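You operate a simulated robot arm through the tools that you are given. There is no shell and no other tool. Be economical: measure what you need, move in short steps, check, and stop when the job is done.

Carry out the task below with a simulated robot arm. There is one attempt and no reset: what you move stays moved.

JOB
Make room on the top of the adapter tray for the teal pail setting block. At the end: the drip jug from the top of the adapter tray is on the out end of the table; the teal pail setting block stands where the drip jug stood; the blue basket scrubbing pad stands where the run card stood; the blue seal pin stands on top of the white drier pot with the orange top; the run card stands on top of the brass valve seat; whatever was shut is shut again. Leave all else as you found it, and nothing knocked over. Set down upright: drip jug.

Only the result counts: the job must be done as asked and must still hold three seconds after the hand-in. Knocking over, shifting, dropping, spilling or breaking anything else fails it. Lids that push on must go on centred and level and be pressed home; caps that screw on are set level and turned clockwise until they are tight.

ROBOT AND FRAMES
A 7-joint arm with a two-finger parallel gripper, fixed in place. Base frame: the origin is at the foot of the arm, x ahead of it, y to its left, z up; the work surface is at about z = 83. Lengths are in cm, angles in rad, forces in N, time in s.
With the tool pointing down near the work surface it reaches from about 24 to 68 cm from the base axis. Its first joint turns from -1.152 to 1.152 rad. Payload 2.4 kg.
The TCP is the grasp point between the finger pads, 3 cm short of the fingertips. In the tool frame z runs along the fingers and y along their closing line. Largest opening 9.4 cm; finger width 2.8, thickness 1; the body of the gripper, 5 by 9.6 cm, starts 5.5 cm behind the TCP.
Orientation is that of the tool frame in the base frame, as [roll, pitch, yaw] about the fixed x, y, z axes, in that order (R = Rz(yaw) Ry(pitch) Rx(roll)). With the fingers straight down and closing along the base's y, the tool's x points along the base's -x, its y along +y and its z along -z.

CONTROLS
- The arm moves only by the tool jog_arm. Its argument "rows" is text: rows parted by semicolons, each of 7 numbers parted by spaces: the shift along the tool's x, y, z in cm, then the turn, a rotation vector about the tool's x, y, z in rad, then the gripper command, from -1 (fully open) to 1 (shut), values between in proportion. In form: tx ty tz ax ay az gripper; .... A call has 1 to 10 rows; each row is the pose to reach, as a shift and turn from the pose commanded when the call began, along the tool's axes at that moment. Rows are played at 5 a second. More than 5 cm and 0.15 rad between two rows, or a gripper value outside its range, and nothing of the call is played. Where a pose cannot be reached the arm comes as near as it can. A force on the tool above 40 N (or 10 N above the force at the start of the call, whichever is more), or a blocked arm, ends the call early, and 0.2 s more pass. The fingers move at their own pace (about 15.3 cm/s each) and stop on an object; they squeeze with about 24 N. The grip force told is the motor's: it shows also when the fingers shut on nothing. Time passes only in rows, and 0.2 s behind the last, so rows that repeat a pose let the fingers close. It gives the time, the measured TCP pose, the force on the tool (base axes), the opening and the grip force at its end, in the units of the frame above (readings bear some noise), with the torque about the TCP (base axes, N m) and any sound that the robot's microphone picked up.
- Cameras (640 x 400 px; columns grow to the right, rows downward): "scene" is fixed at [4.04, 48.93, 144.43]; the picture's right is [-0.73, -0.68, 0.00], its down [-0.45, 0.48, -0.76] and it looks along [0.52, -0.55, -0.65] (base axes); focal length 366 px, centre (320, 200). "wrist" rides on the gripper at [7.6, 1.4, -10.2] in the tool frame; the picture's right is [-0.18, 0.98, 0.00], its down [-0.75, -0.14, -0.64] and it looks along [-0.63, -0.12, 0.77] (tool axes); focal length 243 px, centre (320, 200). There is no depth. A picture from a camera that has moved, and an enlarged one, comes with that camera's place and axes in the base frame and with its lens. The place of the scene camera against the robot may be out by one fixed shift of up to 1.8 cm in any direction.
- capture(camera): a new picture of that camera. It takes no simulated time.
- inspect(camera, box): a new picture of the part [left, top, right, bottom] of that camera's present view, enlarged. It takes no simulated time.
- close_job(): hands the job in; it is judged then, once.

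Work in short steps. Places have to be worked out from the pictures, the camera data and where the tool is seen: move nearer, look again, correct. Check each grasp and each placing, and mend what went wrong. You have 120 turns and 84 pictures in all, those below and enlarged ones among them. Open the gripper and draw the arm clear of the work before you hand the job in, unless the task says otherwise; then end with one line.

The tools are called after ">>>" as a command line: name --argument value ..., lists and objects as JSON in quotes. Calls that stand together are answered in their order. jog_arm: Moves the arm, as the interface text tells. Its arguments: {"type":"object","properties":{"rows":{"type":"string"}},"required":["rows"]} The other tools are called the same way: capture (camera) takes a picture; inspect (camera, box) takes an enlarged picture of a part of a camera's view; close_job () hands the job in.

At the start:

```text
time: 0.0
tool_pos: [32.15, -14.62, 110.11]
tool_rot: [-3.14, 0.0, 3.141]
ft_force: [-0.3, -0.8, 1.1]
wrist_torque: [0.0, 0.0, 0.03]
opening: 9.42
grasp_force: 0.1
```

scene: 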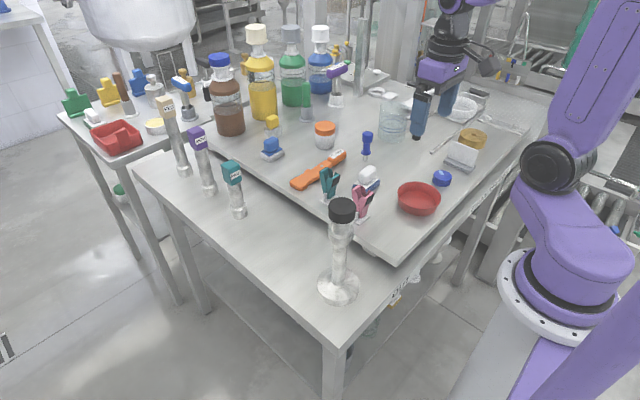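
wrist: 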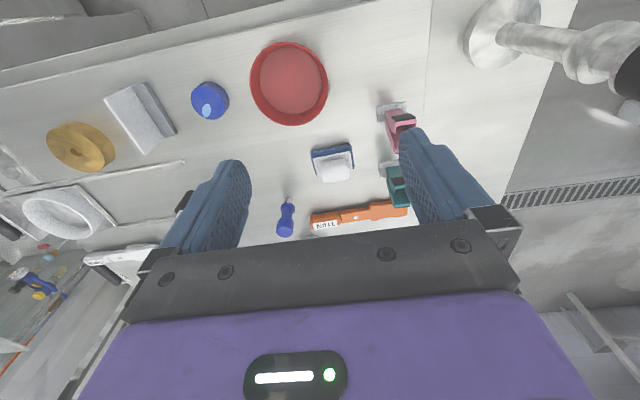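

I start by enlarging the scene to identify the objects.

>>> inspect --camera "scene" --box '[240, 90, 400, 190]'

>>> inspect --camera "scene" --box '[300, 130, 460, 230]'

>>> inspect --camera "scene" --box '[360, 70, 520, 170]'

>>> inspect --camera "scene" --box '[60, 60, 260, 185]'

```text
4.00 times, centred on (320, 140) of scene
camera zoom: at [4.04, 48.93, 144.43], right [-0.73, -0.68, 0.0], down [-0.45, 0.48, -0.76], along [0.52, -0.55, -0.65], focal length 1465 px, centre (320, 440)
```

zoom: 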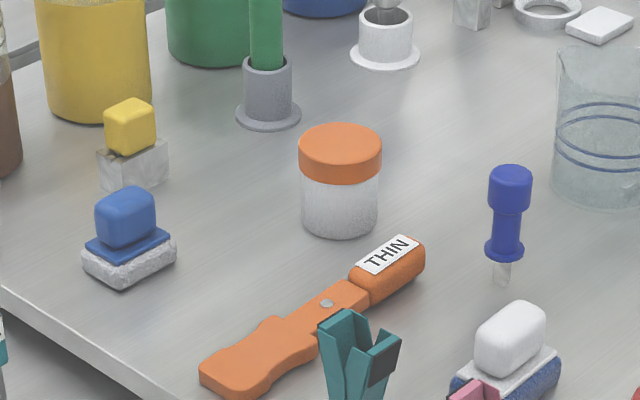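

```text
4.00 times, centred on (380, 180) of scene
camera zoom: at [4.04, 48.93, 144.43], right [-0.73, -0.68, 0.0], down [-0.45, 0.48, -0.76], along [0.52, -0.55, -0.65], focal length 1465 px, centre (80, 280)
```

zoom: 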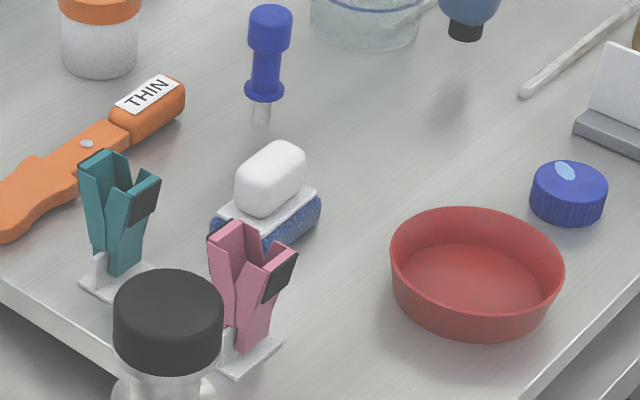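

```text
4.00 times, centred on (440, 120) of scene
camera zoom: at [4.04, 48.93, 144.43], right [-0.73, -0.68, 0.0], down [-0.45, 0.48, -0.76], along [0.52, -0.55, -0.65], focal length 1465 px, centre (-160, 520)
```

zoom: 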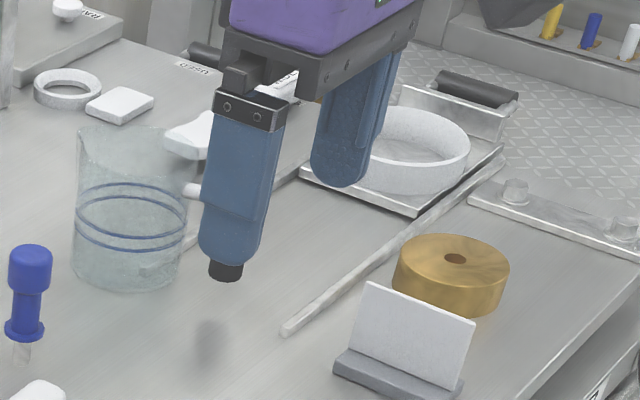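

```text
3.20 times, centred on (160, 122) of scene
camera zoom: at [4.04, 48.93, 144.43], right [-0.73, -0.68, 0.0], down [-0.45, 0.48, -0.76], along [0.52, -0.55, -0.65], focal length 1172 px, centre (832, 448)
```

zoom: 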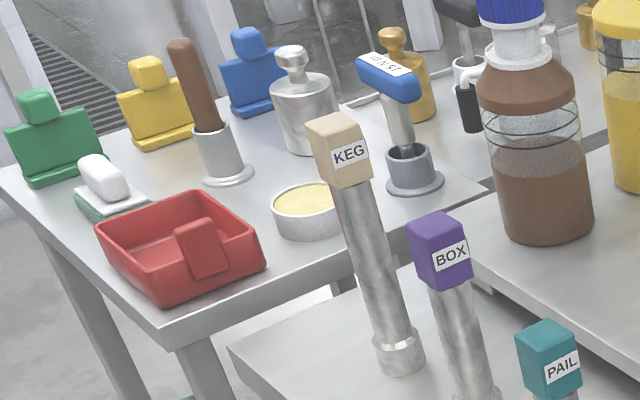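

>>> inspect --camera "scene" --box '[320, 20, 480, 120]'

>>> inspect --camera "scene" --box '[190, 20, 350, 120]'

>>> inspect --camera "scene" --box '[270, 180, 430, 310]'

>>> inspect --camera "scene" --box '[440, 50, 600, 150]'

>>> inspect --camera "scene" --box '[140, 120, 300, 220]'

```text
4.00 times, centred on (400, 70) of scene
camera zoom: at [4.04, 48.93, 144.43], right [-0.73, -0.68, 0.0], down [-0.45, 0.48, -0.76], along [0.52, -0.55, -0.65], focal length 1465 px, centre (0, 720)
```

zoom: 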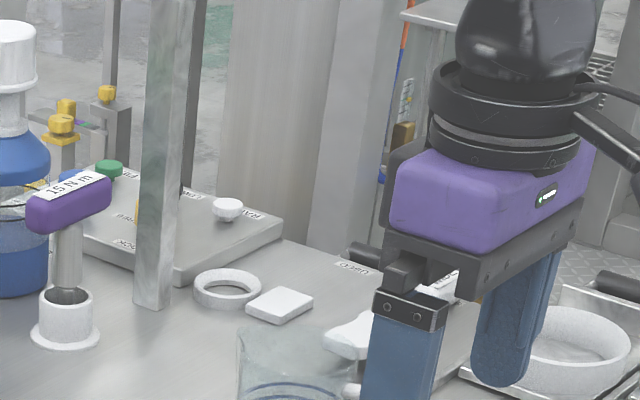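

```text
4.00 times, centred on (270, 70) of scene
camera zoom: at [4.04, 48.93, 144.43], right [-0.73, -0.68, 0.0], down [-0.45, 0.48, -0.76], along [0.52, -0.55, -0.65], focal length 1465 px, centre (520, 720)
```

zoom: 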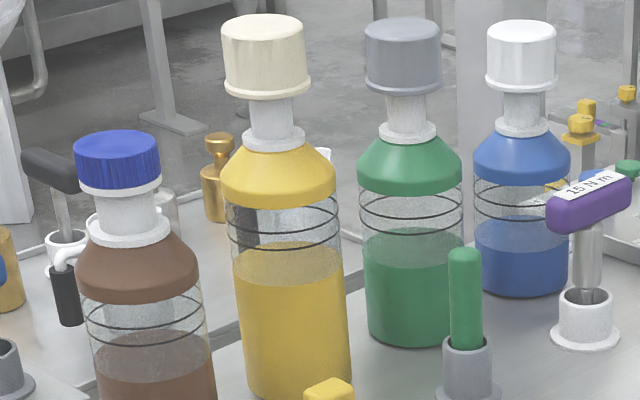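

```text
3.08 times, centred on (350, 245) of scene
camera zoom: at [4.04, 48.93, 144.43], right [-0.73, -0.68, 0.0], down [-0.45, 0.48, -0.76], along [0.52, -0.55, -0.65], focal length 1127 px, centre (228, 62)
```

zoom: 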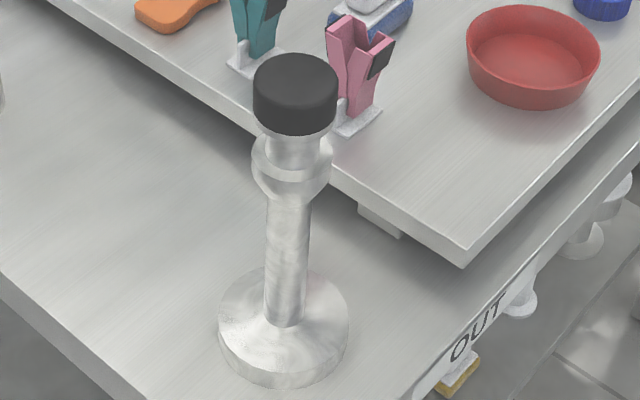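

```text
4.00 times, centred on (520, 100) of scene
camera zoom: at [4.04, 48.93, 144.43], right [-0.73, -0.68, 0.0], down [-0.45, 0.48, -0.76], along [0.52, -0.55, -0.65], focal length 1465 px, centre (-480, 600)
```

zoom: 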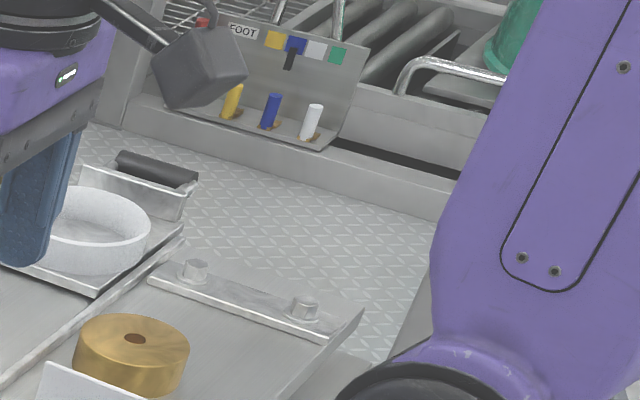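

```text
4.00 times, centred on (220, 170) of scene
camera zoom: at [4.04, 48.93, 144.43], right [-0.73, -0.68, 0.0], down [-0.45, 0.48, -0.76], along [0.52, -0.55, -0.65], focal length 1465 px, centre (720, 320)
```

zoom: 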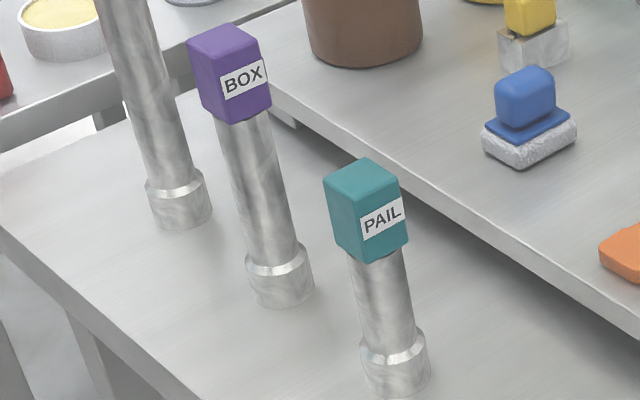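

>>> inspect --camera "wrist" --box '[0, 180, 200, 305]'

>>> inspect --camera "wrist" --box '[0, 60, 200, 185]'

```text
3.20 times, centred on (100, 242) of wrist
camera zoom: at [24.41, -13.17, 120.3], right [0.18, 0.98, 0.0], down [0.75, -0.14, 0.64], along [0.63, -0.12, -0.77], focal length 776 px, centre (1024, 64)
```

zoom: 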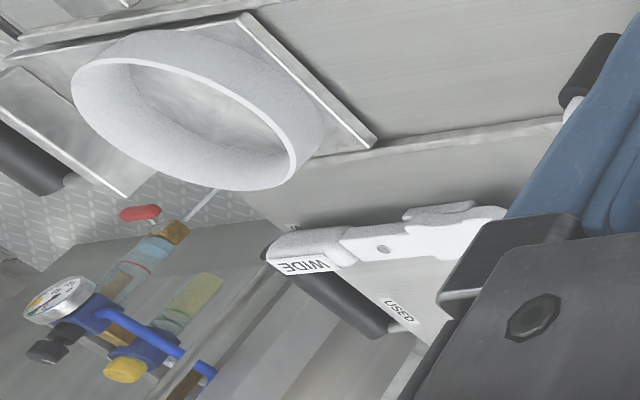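

```text
3.20 times, centred on (100, 122) of wrist
camera zoom: at [24.41, -13.17, 120.3], right [0.18, 0.98, 0.0], down [0.75, -0.14, 0.64], along [0.63, -0.12, -0.77], focal length 776 px, centre (1024, 448)
```

zoom: 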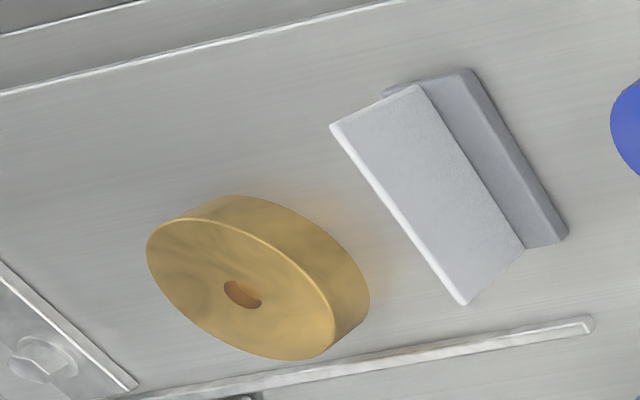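

I raise the arm for a wide view of the raised plate, the slab in the rear, and the pieces on the lower table.

>>> jog_arm --rows "0 0 -5 0 0 0 -1; 0 0 -10 0 0 0 -1; 0 0 -15 0 0 0 -1; 0 0 -20 0 0 0 -1; 0 0 -24 0 0 0 -1"

>>> capture --camera "wrist"

>>> capture --camera "scene"

```text
time: 1.2
tool_pos: [32.09, -14.59, 134.3]
tool_rot: [3.141, 0.0, -3.141]
ft_force: [-1.6, 0.6, -0.1]
wrist_torque: [-0.03, -0.01, -0.01]
opening: 9.4
grasp_force: 0.0
```

```text
70 pictures are left
camera wrist: at [24.46, -13.07, 144.41], right [0.18, 0.98, 0.0], down [0.75, -0.14, 0.64], along [0.63, -0.12, -0.77], focal length 243 px, centre (320, 200)
```

wrist: 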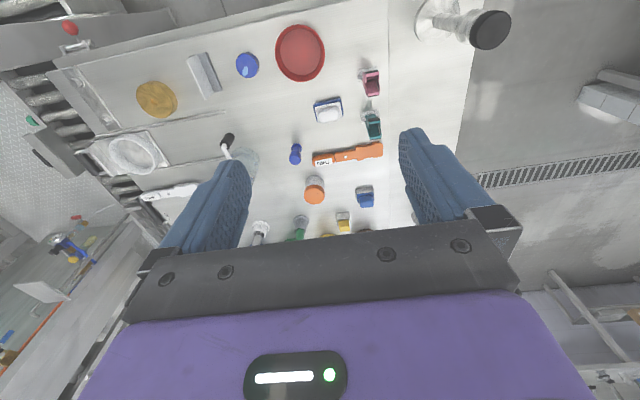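

```text
69 pictures are left
```

scene: 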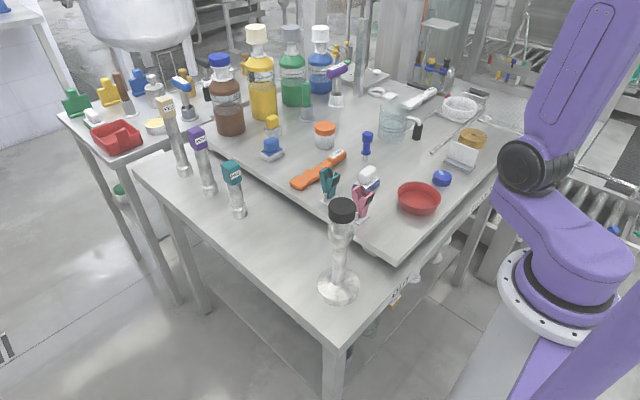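

>>> inspect --camera "scene" --box '[360, 70, 520, 170]'

>>> inspect --camera "scene" --box '[320, 50, 480, 150]'

>>> inspect --camera "wrist" --box '[60, 90, 260, 215]'

```text
4.00 times, centred on (440, 120) of scene
camera zoom: at [4.04, 48.93, 144.43], right [-0.73, -0.68, 0.0], down [-0.45, 0.48, -0.76], along [0.52, -0.55, -0.65], focal length 1465 px, centre (-160, 520)
```

zoom: 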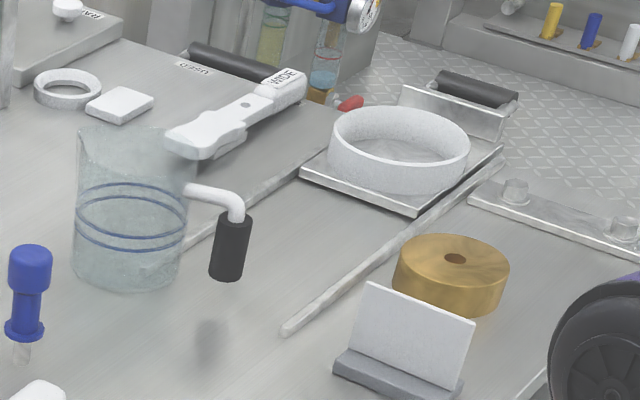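

```text
4.00 times, centred on (400, 100) of scene
camera zoom: at [4.04, 48.93, 144.43], right [-0.73, -0.68, 0.0], down [-0.45, 0.48, -0.76], along [0.52, -0.55, -0.65], focal length 1465 px, centre (0, 600)
```

zoom: 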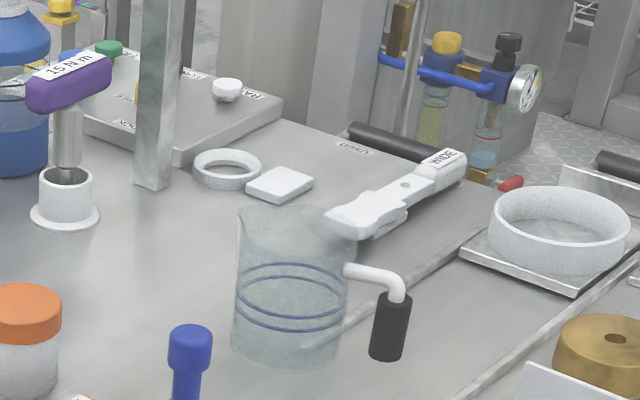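

```text
3.20 times, centred on (160, 152) of wrist
camera zoom: at [24.46, -13.07, 144.41], right [0.18, 0.98, 0.0], down [0.75, -0.14, 0.64], along [0.63, -0.12, -0.77], focal length 776 px, centre (832, 352)
```

zoom: 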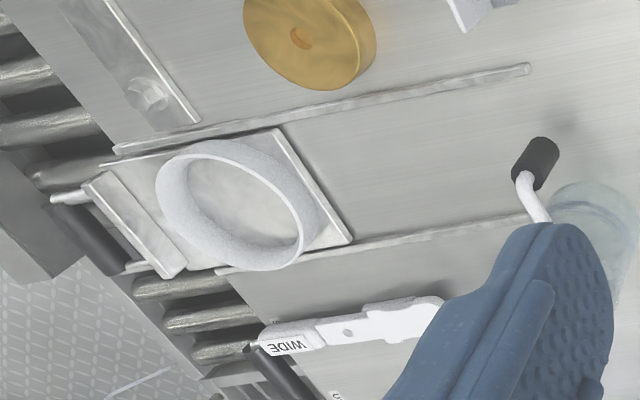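

>>> inspect --camera "scene" --box '[300, 230, 460, 330]'

>>> inspect --camera "wrist" --box '[240, 70, 400, 170]'

```text
4.00 times, centred on (380, 280) of scene
camera zoom: at [4.04, 48.93, 144.43], right [-0.73, -0.68, 0.0], down [-0.45, 0.48, -0.76], along [0.52, -0.55, -0.65], focal length 1465 px, centre (80, -120)
```

zoom: 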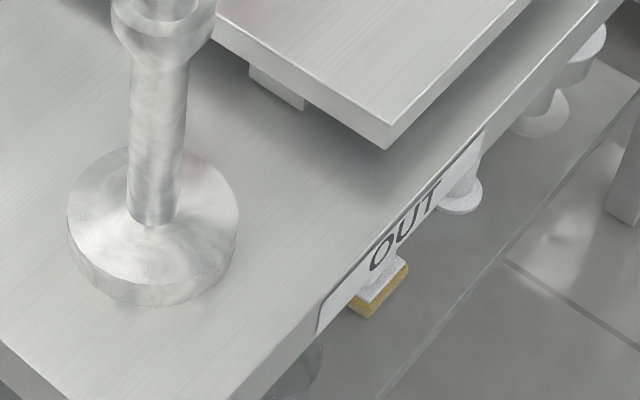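

```text
4.00 times, centred on (320, 120) of wrist
camera zoom: at [24.46, -13.07, 144.41], right [0.18, 0.98, 0.0], down [0.75, -0.14, 0.64], along [0.63, -0.12, -0.77], focal length 970 px, centre (320, 520)
```

zoom: 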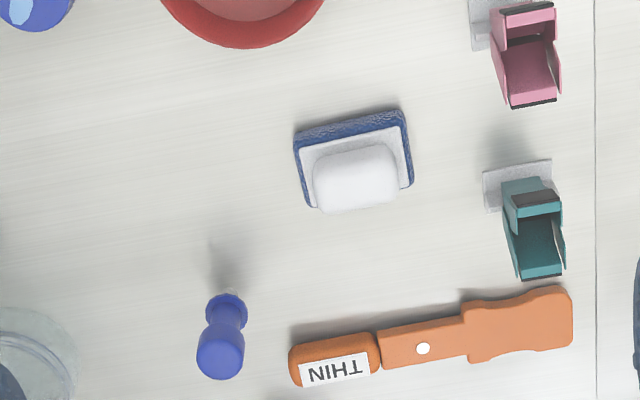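

Raised plate top is about z=83; jug is at roughly (57,-42) and I approach for a closer look from above.

>>> jog_arm --rows "-1.5 -2.5 2.5 0 0 0 -1; -3 -5 5 0 0 0 -1; -4.5 -7.5 7.5 0 0 0 -1; -6 -10 10 0 0 0 -1; -7.5 -12.5 12.5 0 0 0 -1; -9 -15 14 0 0 0 -1; -10.5 -17.5 14 0 0 0 -1; -10.5 -20 14 0 0 0 -1"

>>> capture --camera "wrist"

```text
time: 3.0
tool_pos: [42.49, -34.57, 120.12]
tool_rot: [3.141, -0.001, -3.142]
ft_force: [0.4, 0.3, 0.0]
wrist_torque: [-0.01, 0.01, 0.01]
opening: 9.42
grasp_force: 0.0
```

```text
63 pictures are left
camera wrist: at [34.81, -33.23, 130.28], right [0.18, 0.98, 0.0], down [0.75, -0.14, 0.64], along [0.63, -0.12, -0.77], focal length 243 px, centre (320, 200)
```

wrist: 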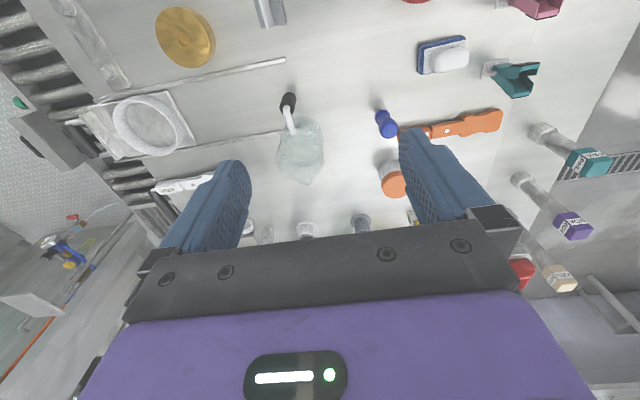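

>>> inspect --camera "wrist" --box '[220, 80, 380, 200]'

```text
3.33 times, centred on (300, 140) of wrist
camera zoom: at [34.81, -33.23, 130.28], right [0.18, 0.98, 0.0], down [0.75, -0.14, 0.64], along [0.63, -0.12, -0.77], focal length 809 px, centre (387, 400)
```

zoom: 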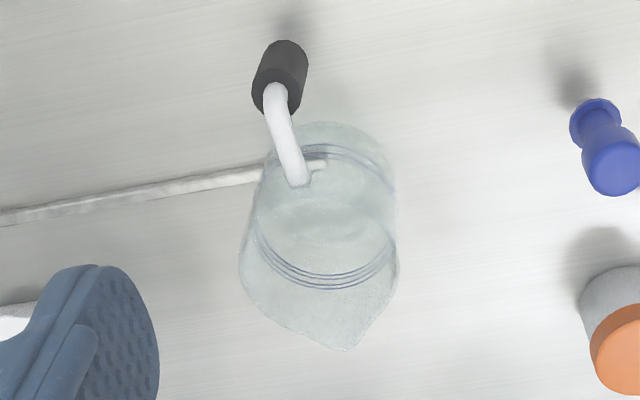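

Handle (black grip) estimated at (47,-41), z 87–92, rod along x, so closing along y straddles it. I move above it and recheck.

>>> jog_arm --rows "-1.5 -2 4 0 0 0 -1; -3 -4 8 0 0 0 -1; -4.5 -6.4 12 0 0 0 -1; -4.5 -6.4 16 0 0 0 -1; -4.5 -6.4 20 0 0 0 -1"

>>> capture --camera "wrist"

>>> inspect --camera "scene" --box '[340, 70, 500, 170]'

```text
time: 4.2
tool_pos: [47.08, -41.08, 100.01]
tool_rot: [-3.139, 0.0, -3.141]
ft_force: [-0.1, 0.2, 0.0]
wrist_torque: [-0.06, 0.01, 0.0]
opening: 9.42
grasp_force: 0.1
```

```text
61 pictures are left
camera wrist: at [39.43, -39.58, 110.23], right [0.18, 0.98, 0.0], down [0.75, -0.14, 0.64], along [0.63, -0.12, -0.77], focal length 243 px, centre (320, 200)
```

wrist: 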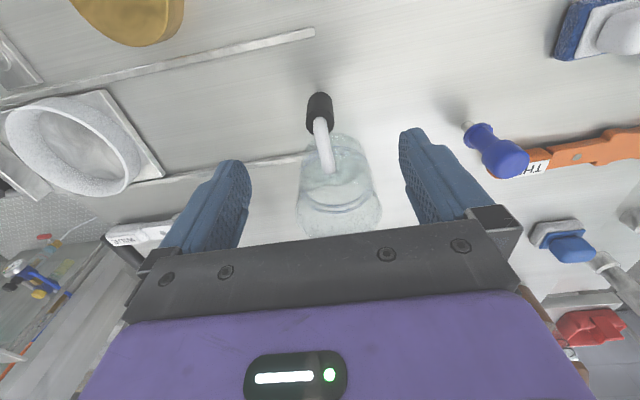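

```text
4.00 times, centred on (420, 120) of scene
camera zoom: at [4.04, 48.93, 144.43], right [-0.73, -0.68, 0.0], down [-0.45, 0.48, -0.76], along [0.52, -0.55, -0.65], focal length 1465 px, centre (-80, 520)
```

zoom: 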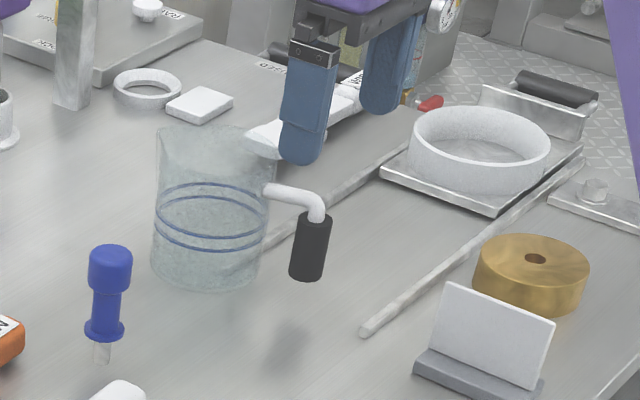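

Handle confirmed at about (46.9,-41.0). I descend to z≈89.7 and close.

>>> jog_arm --rows "0.1 0 3.5 0 0 0 -1; 0.1 0 7 0 0 0 -1; 0.1 0 10.3 0 0 0 -1; 0.1 0 10.3 0 0 0 1; 0.1 0 10.3 0 0 0 1; 0.1 0 10.3 0 0 0 1"

>>> capture --camera "wrist"

>>> inspect --camera "scene" --box '[340, 70, 500, 170]'

```text
time: 5.6
tool_pos: [47.13, -40.98, 89.74]
tool_rot: [3.14, -0.001, 3.141]
ft_force: [-0.8, 0.0, 0.5]
wrist_torque: [0.0, 0.02, -0.01]
opening: 2.6
grasp_force: 24.0
```

```text
59 pictures are left
camera wrist: at [39.36, -39.52, 99.93], right [0.18, 0.98, 0.0], down [0.75, -0.14, 0.64], along [0.63, -0.12, -0.77], focal length 243 px, centre (320, 200)
```

wrist: 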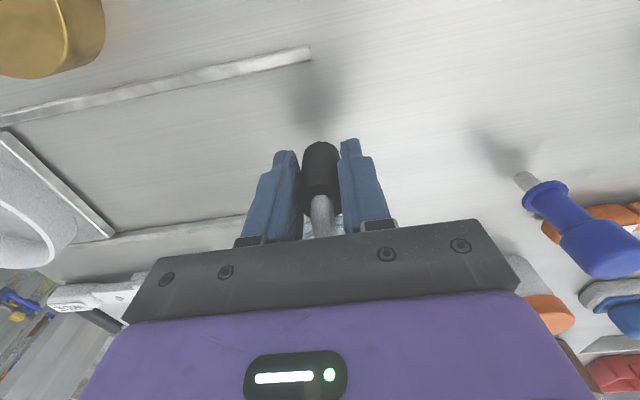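

```text
4.00 times, centred on (420, 120) of scene
camera zoom: at [4.04, 48.93, 144.43], right [-0.73, -0.68, 0.0], down [-0.45, 0.48, -0.76], along [0.52, -0.55, -0.65], focal length 1465 px, centre (-80, 520)
```

zoom: 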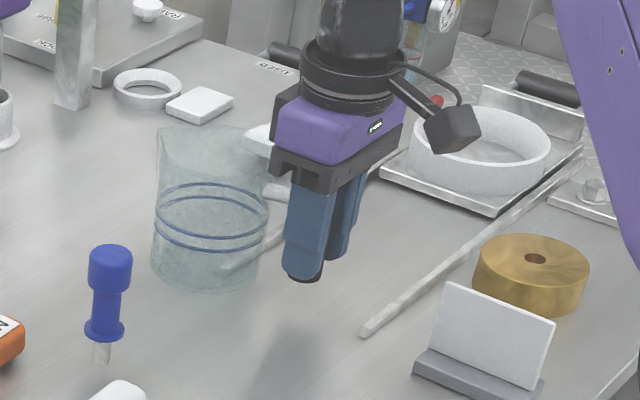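

Grip on handle is firm (2.6 cm). I lift slightly to check for tilt.

>>> jog_arm --rows "0 0 -0.7 0 0 0 1; 0 0 -1.5 0 0 0 1; 0 0 -2.5 0 0 0 1; 0 0 -2.5 0 0 0 1"

>>> inspect --camera "scene" --box '[340, 70, 500, 170]'

```text
time: 6.6
tool_pos: [47.02, -40.98, 92.31]
tool_rot: [-3.141, -0.002, 3.141]
ft_force: [0.6, -0.3, -1.5]
wrist_torque: [-0.04, 0.09, 0.03]
opening: 2.59
grasp_force: 23.9
```

```text
4.00 times, centred on (420, 120) of scene
camera zoom: at [4.04, 48.93, 144.43], right [-0.73, -0.68, 0.0], down [-0.45, 0.48, -0.76], along [0.52, -0.55, -0.65], focal length 1465 px, centre (-80, 520)
```

zoom: 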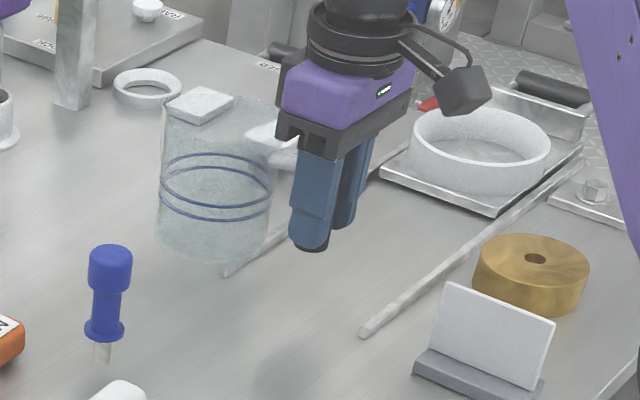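

Jug hangs level and is light. I lift high, then carry it towards the left strip with a 45° turn of the tool.

>>> jog_arm --rows "0 0 -4.5 0 0 0 1; 0 0 -9 0 0 0 1; 0 0 -13.5 0 0 0 1; 1 0 -18 0 0 0 1; 3 3 -20 0 0 0 1; 4.5 7.5 -20 0 0 -0.1 1; 5.5 12 -20 0 0 -0.2 1; 6.5 16.5 -20 0 0 -0.3 1; 7 21 -20 0 0 -0.4 1; 7 25.5 -20 0 0 -0.5 1"

>>> jog_arm --rows "0 0 0 0 0 0 1"

```text
time: 8.8
tool_pos: [39.96, -15.57, 112.29]
tool_rot: [-3.141, 0.0, -2.638]
ft_force: [0.7, 0.2, -0.6]
wrist_torque: [-0.06, 0.12, -0.02]
opening: 2.61
grasp_force: 24.2
```

```text
time: 9.2
tool_pos: [40.09, -15.69, 112.45]
tool_rot: [3.141, 0.0, -2.641]
ft_force: [0.5, -0.6, -0.9]
wrist_torque: [-0.01, 0.08, -0.01]
opening: 2.63
grasp_force: 24.1
```

>>> jog_arm --rows "-2.6 3.07 0 0 0 -0.05 1; -5.2 6.15 0 0 0 -0.1 1; -7.8 9.22 0 0 0 -0.15 1; -10.4 12.3 0 0 0 -0.2 1; -13 15.37 0 0 0 -0.25 1; -15.67 18.45 0 0 0 -0.285 1; -15.67 18.45 0 0 0 -0.285 1"

>>> capture --camera "wrist"

>>> capture --camera "scene"

```text
time: 10.8
tool_pos: [44.97, 8.14, 112.29]
tool_rot: [-3.141, 0.001, -2.356]
ft_force: [-0.2, 0.5, -1.3]
wrist_torque: [-0.07, 0.08, -0.03]
opening: 2.59
grasp_force: 23.5
```

```text
56 pictures are left
camera wrist: at [38.53, 3.86, 122.47], right [-0.56, 0.83, 0.0], down [0.63, 0.43, 0.64], along [0.53, 0.36, -0.77], focal length 243 px, centre (320, 200)
```

wrist: 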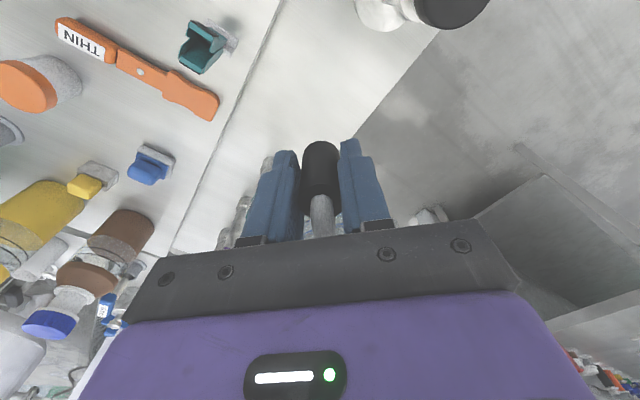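

```text
55 pictures are left
```

scene: 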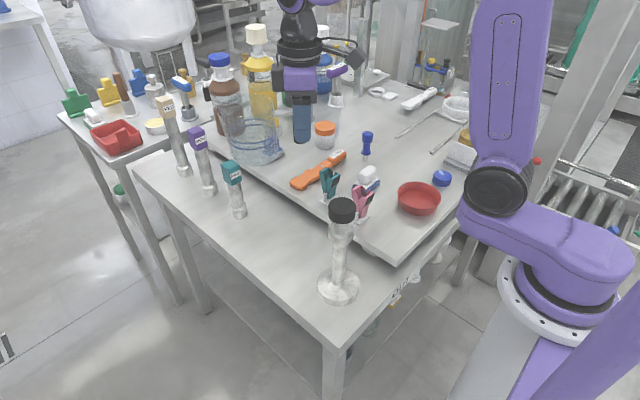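

Position over the strip looks right (strip y≈0.4–22). I descend, then feel for the table.

>>> jog_arm --rows "0 0 4.5 0 0 0 1; 0 0 9 0 0 0 1; 0 0 13.5 0 0 0 1; 0 0 18 0 0 0 1; 0 0 22 0 0 0 1; 0 0 22 0 0 0 1"

>>> capture --camera "scene"

```text
time: 12.2
tool_pos: [44.92, 7.95, 90.33]
tool_rot: [-3.14, -0.002, -2.359]
ft_force: [-0.3, 0.3, -0.7]
wrist_torque: [-0.05, 0.1, 0.0]
opening: 2.55
grasp_force: 23.4
```

```text
54 pictures are left
```

scene: 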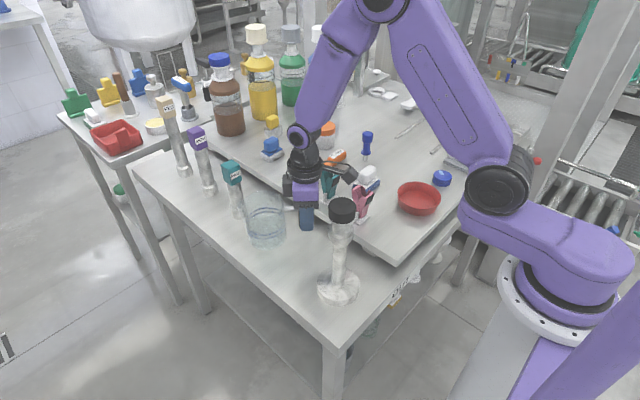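

>>> jog_arm --rows "0 0 0.5 0 0 0 1; 0 0 1 0 0 0 1; 0 0 1.5 0 0 0 1; 0 0 2 0 0 0 1; 0 0 2.5 0 0 0 1; 0 0 3 0 0 0 1; 0 0 3.3 0 0 0 1; 0 0 3.3 0 0 0 1"

>>> inspect --camera "scene" --box '[210, 170, 370, 270]'

```text
time: 14.0
tool_pos: [44.96, 8.13, 87.06]
tool_rot: [-3.141, -0.001, -2.356]
ft_force: [-0.3, -0.6, -0.5]
wrist_torque: [-0.05, 0.05, -0.02]
opening: 2.55
grasp_force: 24.4
```

```text
4.00 times, centred on (290, 220) of scene
camera zoom: at [4.04, 48.93, 144.43], right [-0.73, -0.68, 0.0], down [-0.45, 0.48, -0.76], along [0.52, -0.55, -0.65], focal length 1465 px, centre (440, 120)
```

zoom: 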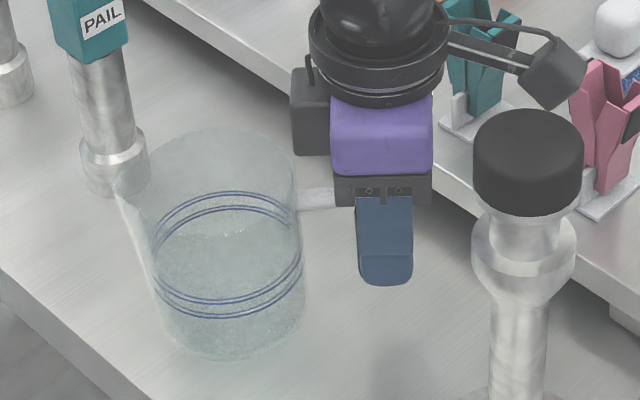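

>>> jog_arm --rows "0 0 0.3 0 0 0 1; 0 0 0.6 0 0 0 1; 0 0 0.9 0 0 0 1; 0 0 1.2 0 0 0 1; 0 0 1.2 0 0 0 1"

```text
time: 15.2
tool_pos: [44.86, 8.22, 85.94]
tool_rot: [3.141, -0.001, -2.356]
ft_force: [0.6, -0.3, -1.8]
wrist_torque: [-0.04, 0.07, 0.02]
opening: 2.56
grasp_force: 24.4
```

>>> jog_arm --rows "0 0 0.25 0 0 0 1; 0 0 0.5 0 0 0 1; 0 0 0.75 0 0 0 1; 0 0 0.75 0 0 0 1"

>>> inspect --camera "scene" --box '[210, 180, 370, 280]'

```text
time: 16.2
tool_pos: [44.81, 8.14, 85.02]
tool_rot: [3.141, -0.002, -2.355]
ft_force: [1.1, -0.2, -1.6]
wrist_torque: [-0.07, 0.08, 0.02]
opening: 2.53
grasp_force: 23.8
```

```text
4.00 times, centred on (290, 230) of scene
camera zoom: at [4.04, 48.93, 144.43], right [-0.73, -0.68, 0.0], down [-0.45, 0.48, -0.76], along [0.52, -0.55, -0.65], focal length 1465 px, centre (440, 80)
```

zoom: 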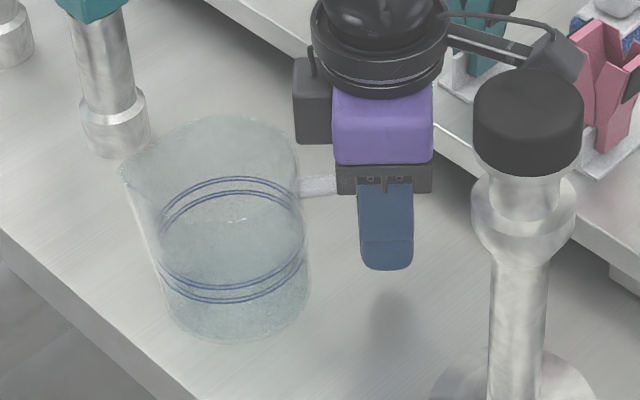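

>>> jog_arm --rows "0 0 0.25 0 0 0 1; 0 0 0.5 0 0 0 1; 0 0 0.75 0 0 0 1; 0 0 1 0 0 0 1; 0 0 1 0 0 0 1"

```text
time: 17.4
tool_pos: [44.99, 8.1, 84.11]
tool_rot: [3.141, 0.0, -2.357]
ft_force: [-4.0, -5.5, 19.9]
wrist_torque: [0.36, -0.48, -0.1]
opening: 2.44
grasp_force: 24.3
```

Contact with the table (≈77.5). I ease off slightly and check.

>>> jog_arm --rows "0 0 -0.1 0 0 0 1; 0 0 -0.15 0 0 0 1; 0 0 -0.15 0 0 0 1"

>>> inspect --camera "scene" --box '[210, 180, 370, 280]'

```text
time: 18.2
tool_pos: [44.88, 8.18, 84.2]
tool_rot: [3.141, 0.001, -2.356]
ft_force: [0.4, -0.1, -1.5]
wrist_torque: [-0.06, 0.07, 0.04]
opening: 2.47
grasp_force: 24.6
```

```text
4.00 times, centred on (290, 230) of scene
camera zoom: at [4.04, 48.93, 144.43], right [-0.73, -0.68, 0.0], down [-0.45, 0.48, -0.76], along [0.52, -0.55, -0.65], focal length 1465 px, centre (440, 80)
```

zoom: 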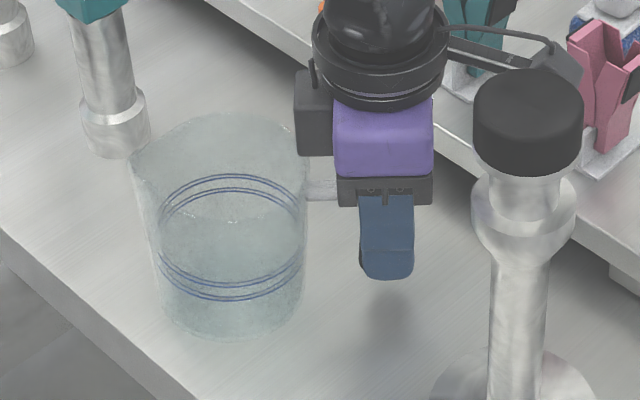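

>>> jog_arm --rows "0 0 0.1 0 0 0 1; 0 0 0.1 0 0 0 0.3; 0 0 0.1 0 0 0 -0.1; 0 0 0.1 0 0 0 -0.1; 0 0 0.1 0 0 0 -0.1"

>>> inspect --camera "scene" --box '[210, 180, 370, 280]'

```text
time: 19.4
tool_pos: [44.81, 8.08, 84.11]
tool_rot: [3.14, 0.001, -2.354]
ft_force: [-0.4, -0.5, -0.1]
wrist_torque: [0.03, 0.0, 0.02]
opening: 5.15
grasp_force: 0.1
```

```text
4.00 times, centred on (290, 230) of scene
camera zoom: at [4.04, 48.93, 144.43], right [-0.73, -0.68, 0.0], down [-0.45, 0.48, -0.76], along [0.52, -0.55, -0.65], focal length 1465 px, centre (440, 80)
```

zoom: 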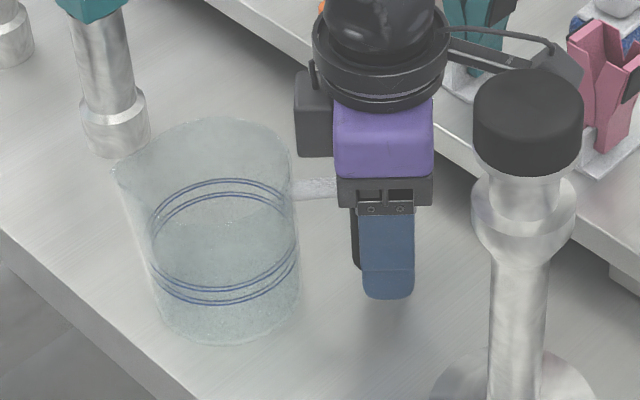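

Jug stands upright on the lower table. I raise straight up and look down on it to measure centre-to-handle distance.

>>> jog_arm --rows "0 0 -2 0 0 0 -0.1; 0 0 -5 0 0 0 -0.1; 0 0 -9 0 0 0 -0.5; 0 0 -13 0 0 0 -1; 0 0 -17 0 0 0 -1; 0 0 -20 0 0 0 -1"

>>> capture --camera "wrist"

>>> inspect --camera "wrist" --box '[240, 70, 400, 170]'

```text
time: 20.8
tool_pos: [44.92, 8.19, 104.0]
tool_rot: [3.141, 0.001, -2.355]
ft_force: [0.5, -1.1, -0.1]
wrist_torque: [-0.04, -0.01, 0.06]
opening: 9.4
grasp_force: 0.0
```

```text
49 pictures are left
camera wrist: at [38.41, 3.88, 114.32], right [-0.56, 0.83, 0.0], down [0.63, 0.43, 0.64], along [0.53, 0.36, -0.77], focal length 243 px, centre (320, 200)
```

wrist: 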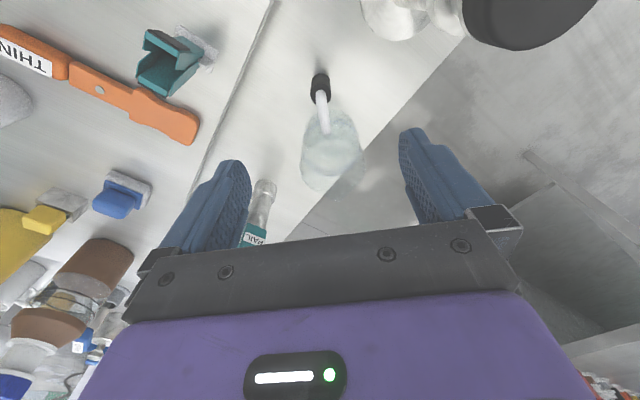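

```text
4.00 times, centred on (320, 120) of wrist
camera zoom: at [38.41, 3.88, 114.32], right [-0.56, 0.83, 0.0], down [0.63, 0.43, 0.64], along [0.53, 0.36, -0.77], focal length 970 px, centre (320, 520)
```

zoom: 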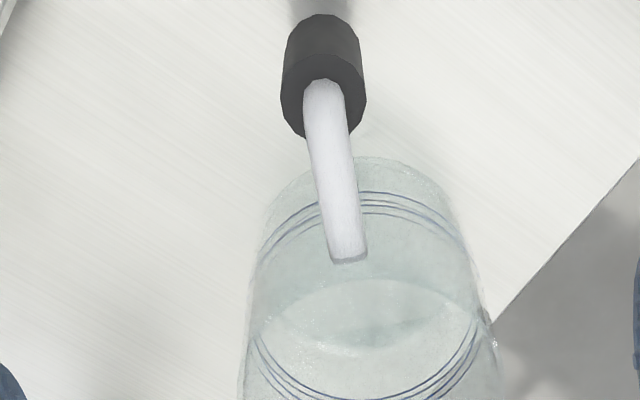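

Jug radius ≈4 cm; jug stood at about (56.3,-40.8). PAIL stands at about (66.4,10.7), cube aligned with base axes. I turn back to yaw π and go above/nearer to PAIL to view it.

>>> jog_arm --rows "-1 -0.6 -1 0 0 0.13 -1; -2.4 -1.3 -2 0 0 0.26 -1; -3.7 -2 -3 0 0 0.39 -1; -5 -2.6 -4 0 0 0.52 -1; -6.2 -3.2 -5 0 0 0.65 -1; -7.4 -3.9 -6 0 0 0.785 -1; -7.4 -3.9 -6 0 0 0.785 -1"

>>> capture --camera "wrist"

>>> inspect --camera "scene" --box '[180, 150, 340, 250]'

```text
time: 22.4
tool_pos: [52.96, 10.66, 110.2]
tool_rot: [-3.141, 0.0, 3.14]
ft_force: [-0.3, -0.4, -0.9]
wrist_torque: [0.03, -0.01, -0.01]
opening: 9.39
grasp_force: 0.1
```

```text
47 pictures are left
camera wrist: at [45.24, 12.12, 120.35], right [0.19, 0.98, 0.0], down [0.75, -0.14, 0.64], along [0.63, -0.12, -0.77], focal length 243 px, centre (320, 200)
```

wrist: 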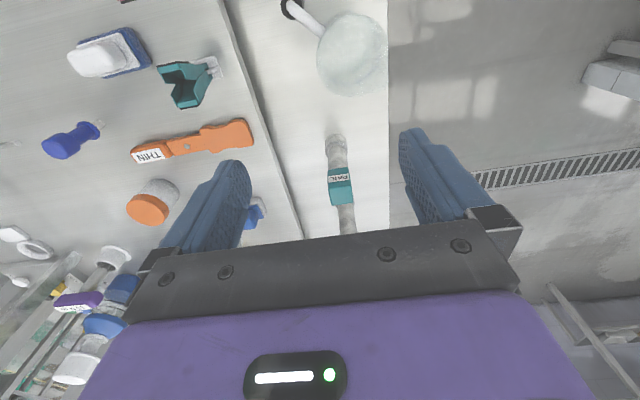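

```text
4.00 times, centred on (260, 200) of scene
camera zoom: at [4.04, 48.93, 144.43], right [-0.73, -0.68, 0.0], down [-0.45, 0.48, -0.76], along [0.52, -0.55, -0.65], focal length 1465 px, centre (560, 200)
```

zoom: 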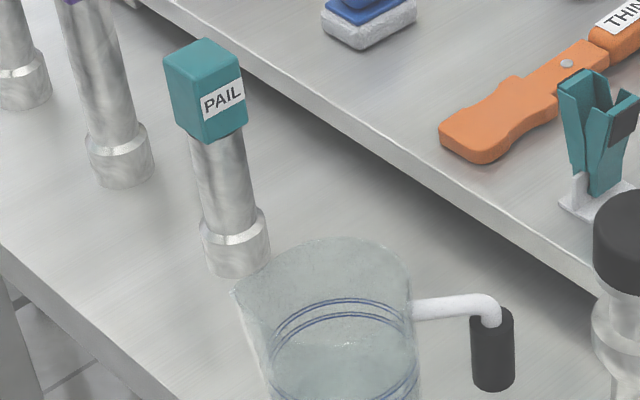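

PAIL: centre ≈(66.8,11.0), cube z≈90–94.2. I move above it at z≈99 and check reach.

>>> jog_arm --rows "-4 0.1 2 0 0 0 -1; -8 0.2 4 0 0 0 -1; -11 0.3 7 0 0 0 -1; -13.8 0.35 10.5 0 0 0 -1; -13.8 0.35 10.5 0 0 0 -1"

>>> capture --camera "wrist"

>>> inspect --camera "scene" --box '[180, 110, 340, 210]'

```text
time: 23.6
tool_pos: [66.68, 11.06, 99.71]
tool_rot: [-3.141, -0.002, 3.141]
ft_force: [0.4, 0.0, 0.7]
wrist_torque: [-0.02, 0.0, -0.01]
opening: 9.4
grasp_force: 0.0
```

```text
45 pictures are left
camera wrist: at [59.07, 12.51, 109.83], right [0.18, 0.98, 0.0], down [0.75, -0.14, 0.64], along [0.63, -0.12, -0.77], focal length 243 px, centre (320, 200)
```

wrist: 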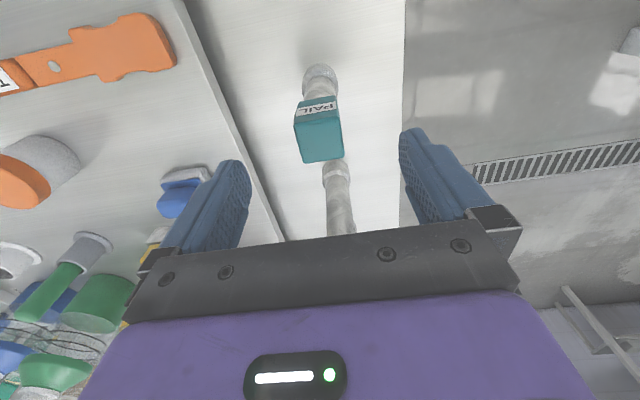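

```text
4.00 times, centred on (260, 160) of scene
camera zoom: at [4.04, 48.93, 144.43], right [-0.73, -0.68, 0.0], down [-0.45, 0.48, -0.76], along [0.52, -0.55, -0.65], focal length 1465 px, centre (560, 360)
```

zoom: 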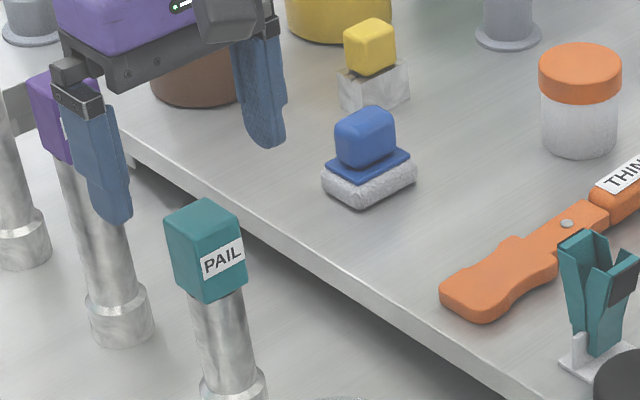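

Aligned over the cube. I descend to z≈91.7 and close.

>>> jog_arm --rows "0.2 0 3 0 0 0 -1; 0.2 0 6 0 0 0 -1; 0.2 0 8 0 0 0 -1; 0.2 0 8 0 0 0 1; 0.2 0 8 0 0 0 1; 0.2 0 8 0 0 0 1"

>>> inspect --camera "scene" --box '[180, 130, 340, 230]'

```text
time: 25.0
tool_pos: [66.38, 10.85, 91.56]
tool_rot: [-3.14, 0.0, 3.141]
ft_force: [0.9, -0.1, 0.2]
wrist_torque: [0.02, -0.04, 0.01]
opening: 3.72
grasp_force: 24.2
```

```text
4.00 times, centred on (260, 180) of scene
camera zoom: at [4.04, 48.93, 144.43], right [-0.73, -0.68, 0.0], down [-0.45, 0.48, -0.76], along [0.52, -0.55, -0.65], focal length 1465 px, centre (560, 280)
```

zoom: 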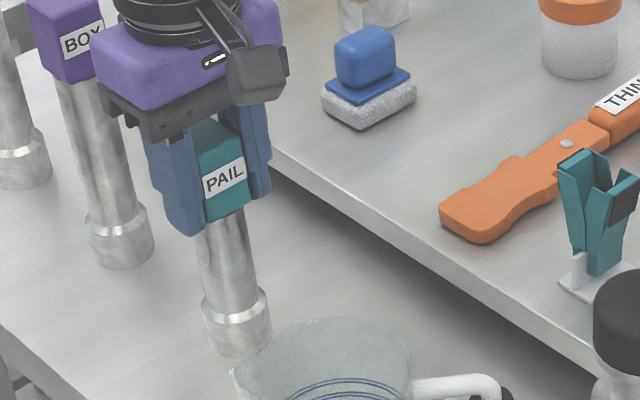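

Gripped (3.7 cm). I lift straight up, then draw back.

>>> jog_arm --rows "0 0 -1 0 0 0 1; 0 0 -4 0 0 0 1; 0 0 -8 0 0 0 1; 0 0 -12 0 0 0 1; 1 -1 -16 0 0 0 1; 4 -3 -19.5 0 0 0 1; 8 -5 -20.5 0 0 0 1; 12 -7 -20.5 0 0 0 1; 14 -11 -20.5 0 0 0 1; 16 -15 -20.5 0 0 0 1"

>>> capture --camera "scene"

```text
refused: row 6 steps farther than a row can; nothing moved
```

```text
42 pictures are left
```

scene: 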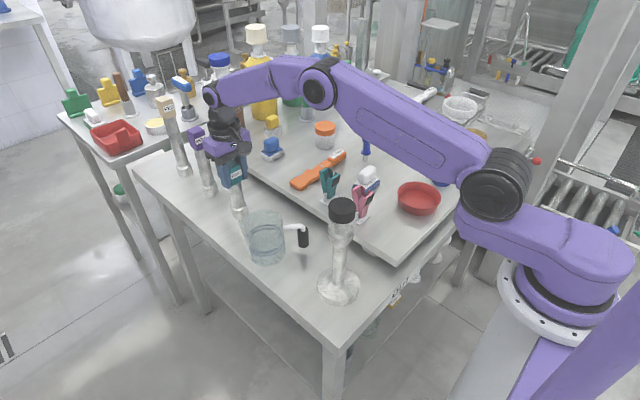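

>>> jog_arm --rows "0 0 -1 0 0 0 1; 0 0 -4 0 0 0 1; 0 0 -8 0 0 0 1; 0 0 -12 0 0 0 1; 1 -1 -16 0 0 0 1; 3 -3 -19 0 0 0 1; 7 -5 -20.5 0 0 0 1; 11 -7 -20.5 0 0 0 1; 13 -11 -20.5 0 0 0 1; 15 -15 -20.5 0 0 0 1"

>>> capture --camera "scene"

```text
time: 27.2
tool_pos: [51.43, -4.11, 112.22]
tool_rot: [-3.141, 0.0, 3.141]
ft_force: [0.3, 0.4, -3.3]
wrist_torque: [-0.01, -0.01, -0.01]
opening: 3.72
grasp_force: 23.9
```

```text
41 pictures are left
```

scene: 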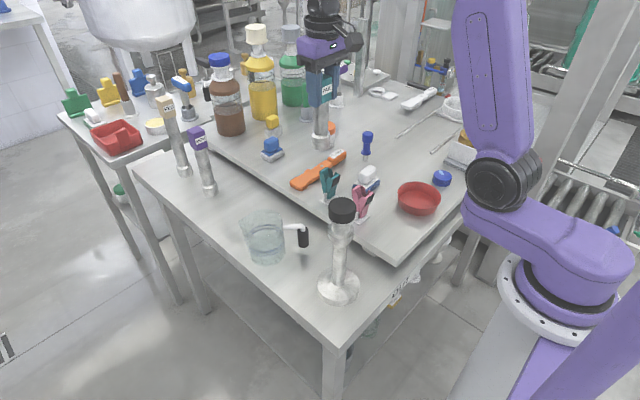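

>>> jog_arm --rows "0.5 -4.8 0 0 0 0 1; 1 -9.6 0 0 0 0 1; 1 -14.4 0 0 0 0 1; 1 -19.2 0 0 0 0 1; 1 -24 0 0 0 0 1; 0 -28.8 0 0 0 0 1; -1 -33 0 0 0 0 1; -3 -35.5 1 0 0 0 1; -4.8 -36.7 3 0 0 0 1; -4.8 -36.7 6 0 0 0 1"

>>> capture --camera "wrist"

>>> capture --camera "scene"

```text
time: 29.4
tool_pos: [54.25, -39.41, 108.9]
tool_rot: [-3.141, -0.001, -3.14]
ft_force: [-0.3, 0.0, -3.3]
wrist_torque: [-0.01, 0.03, 0.01]
opening: 3.7
grasp_force: 23.8
out of reach, approached as far as the arm can: row 8, 9, 10
```

```text
40 pictures are left
camera wrist: at [46.57, -37.91, 119.01], right [0.18, 0.98, 0.0], down [0.75, -0.14, 0.64], along [0.63, -0.12, -0.77], focal length 243 px, centre (320, 200)
```

wrist: 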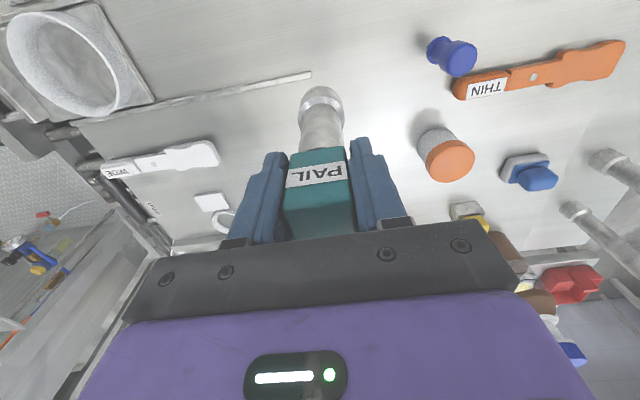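

```text
39 pictures are left
```

scene: 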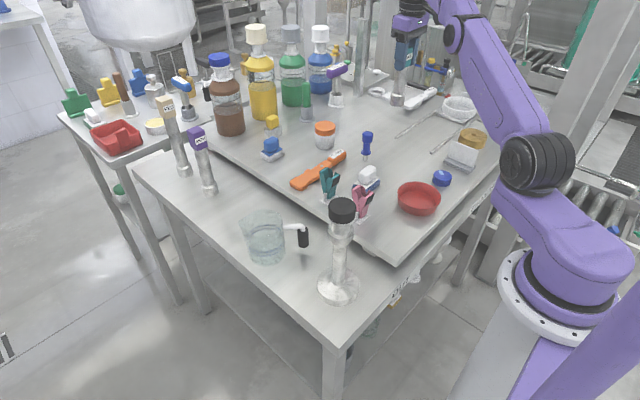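

Reach-limited at this height; I descend (reach increases) and see where the tool ends up.

>>> jog_arm --rows "0 0 2 0 0 0 1; 0 0 4 0 0 0 1; 0 0 6 0 0 0 1; 0 0 7 0 0 0 1; 0 0 7 0 0 0 1"

```text
time: 30.6
tool_pos: [54.31, -39.42, 101.78]
tool_rot: [-3.141, 0.001, -3.14]
ft_force: [-0.7, 0.2, -3.2]
wrist_torque: [-0.02, 0.03, 0.02]
opening: 3.72
grasp_force: 23.8
```

>>> jog_arm --rows "-1 -0.7 1 0 0 0 1; -2 -1.4 2.5 0 0 0 1; -2 -1.4 3 0 0 0 1; -2 -1.4 3 0 0 0 1"

```text
time: 31.6
tool_pos: [56.14, -40.57, 98.92]
tool_rot: [-3.141, -0.001, 3.141]
ft_force: [-0.9, 0.2, -3.0]
wrist_torque: [0.04, 0.04, 0.03]
opening: 3.69
grasp_force: 23.7
out of reach, approached as far as the arm can: row 2
```

Reached (56.1,-40.6). I lower gently to contact.

>>> jog_arm --rows "-0.15 -0.2 0.5 0 0 0 1; -0.15 -0.2 1 0 0 0 1; -0.15 -0.2 1.3 0 0 0 1; -0.15 -0.2 1.5 0 0 0 1; -0.15 -0.2 1.7 0 0 0 1; -0.15 -0.2 1.7 0 0 0 1"

>>> inspect --camera "scene" --box '[340, 50, 500, 150]'

```text
time: 33.0
tool_pos: [56.06, -40.73, 97.22]
tool_rot: [3.141, 0.0, 3.14]
ft_force: [0.1, 0.3, -2.4]
wrist_torque: [0.03, 0.02, 0.01]
opening: 3.69
grasp_force: 23.8
out of reach, approached as far as the arm can: row 1
```

```text
4.00 times, centred on (420, 100) of scene
camera zoom: at [4.04, 48.93, 144.43], right [-0.73, -0.68, 0.0], down [-0.45, 0.48, -0.76], along [0.52, -0.55, -0.65], focal length 1465 px, centre (-80, 600)
```

zoom: 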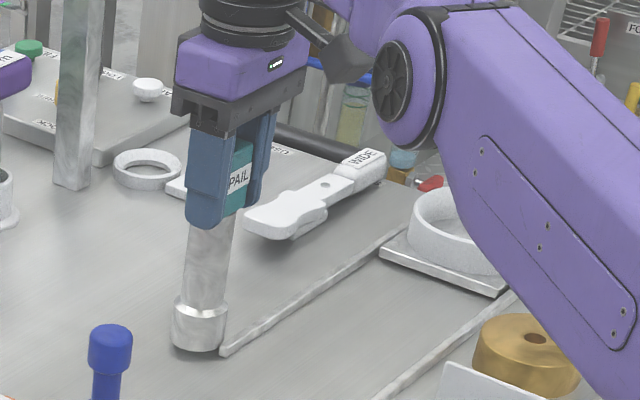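

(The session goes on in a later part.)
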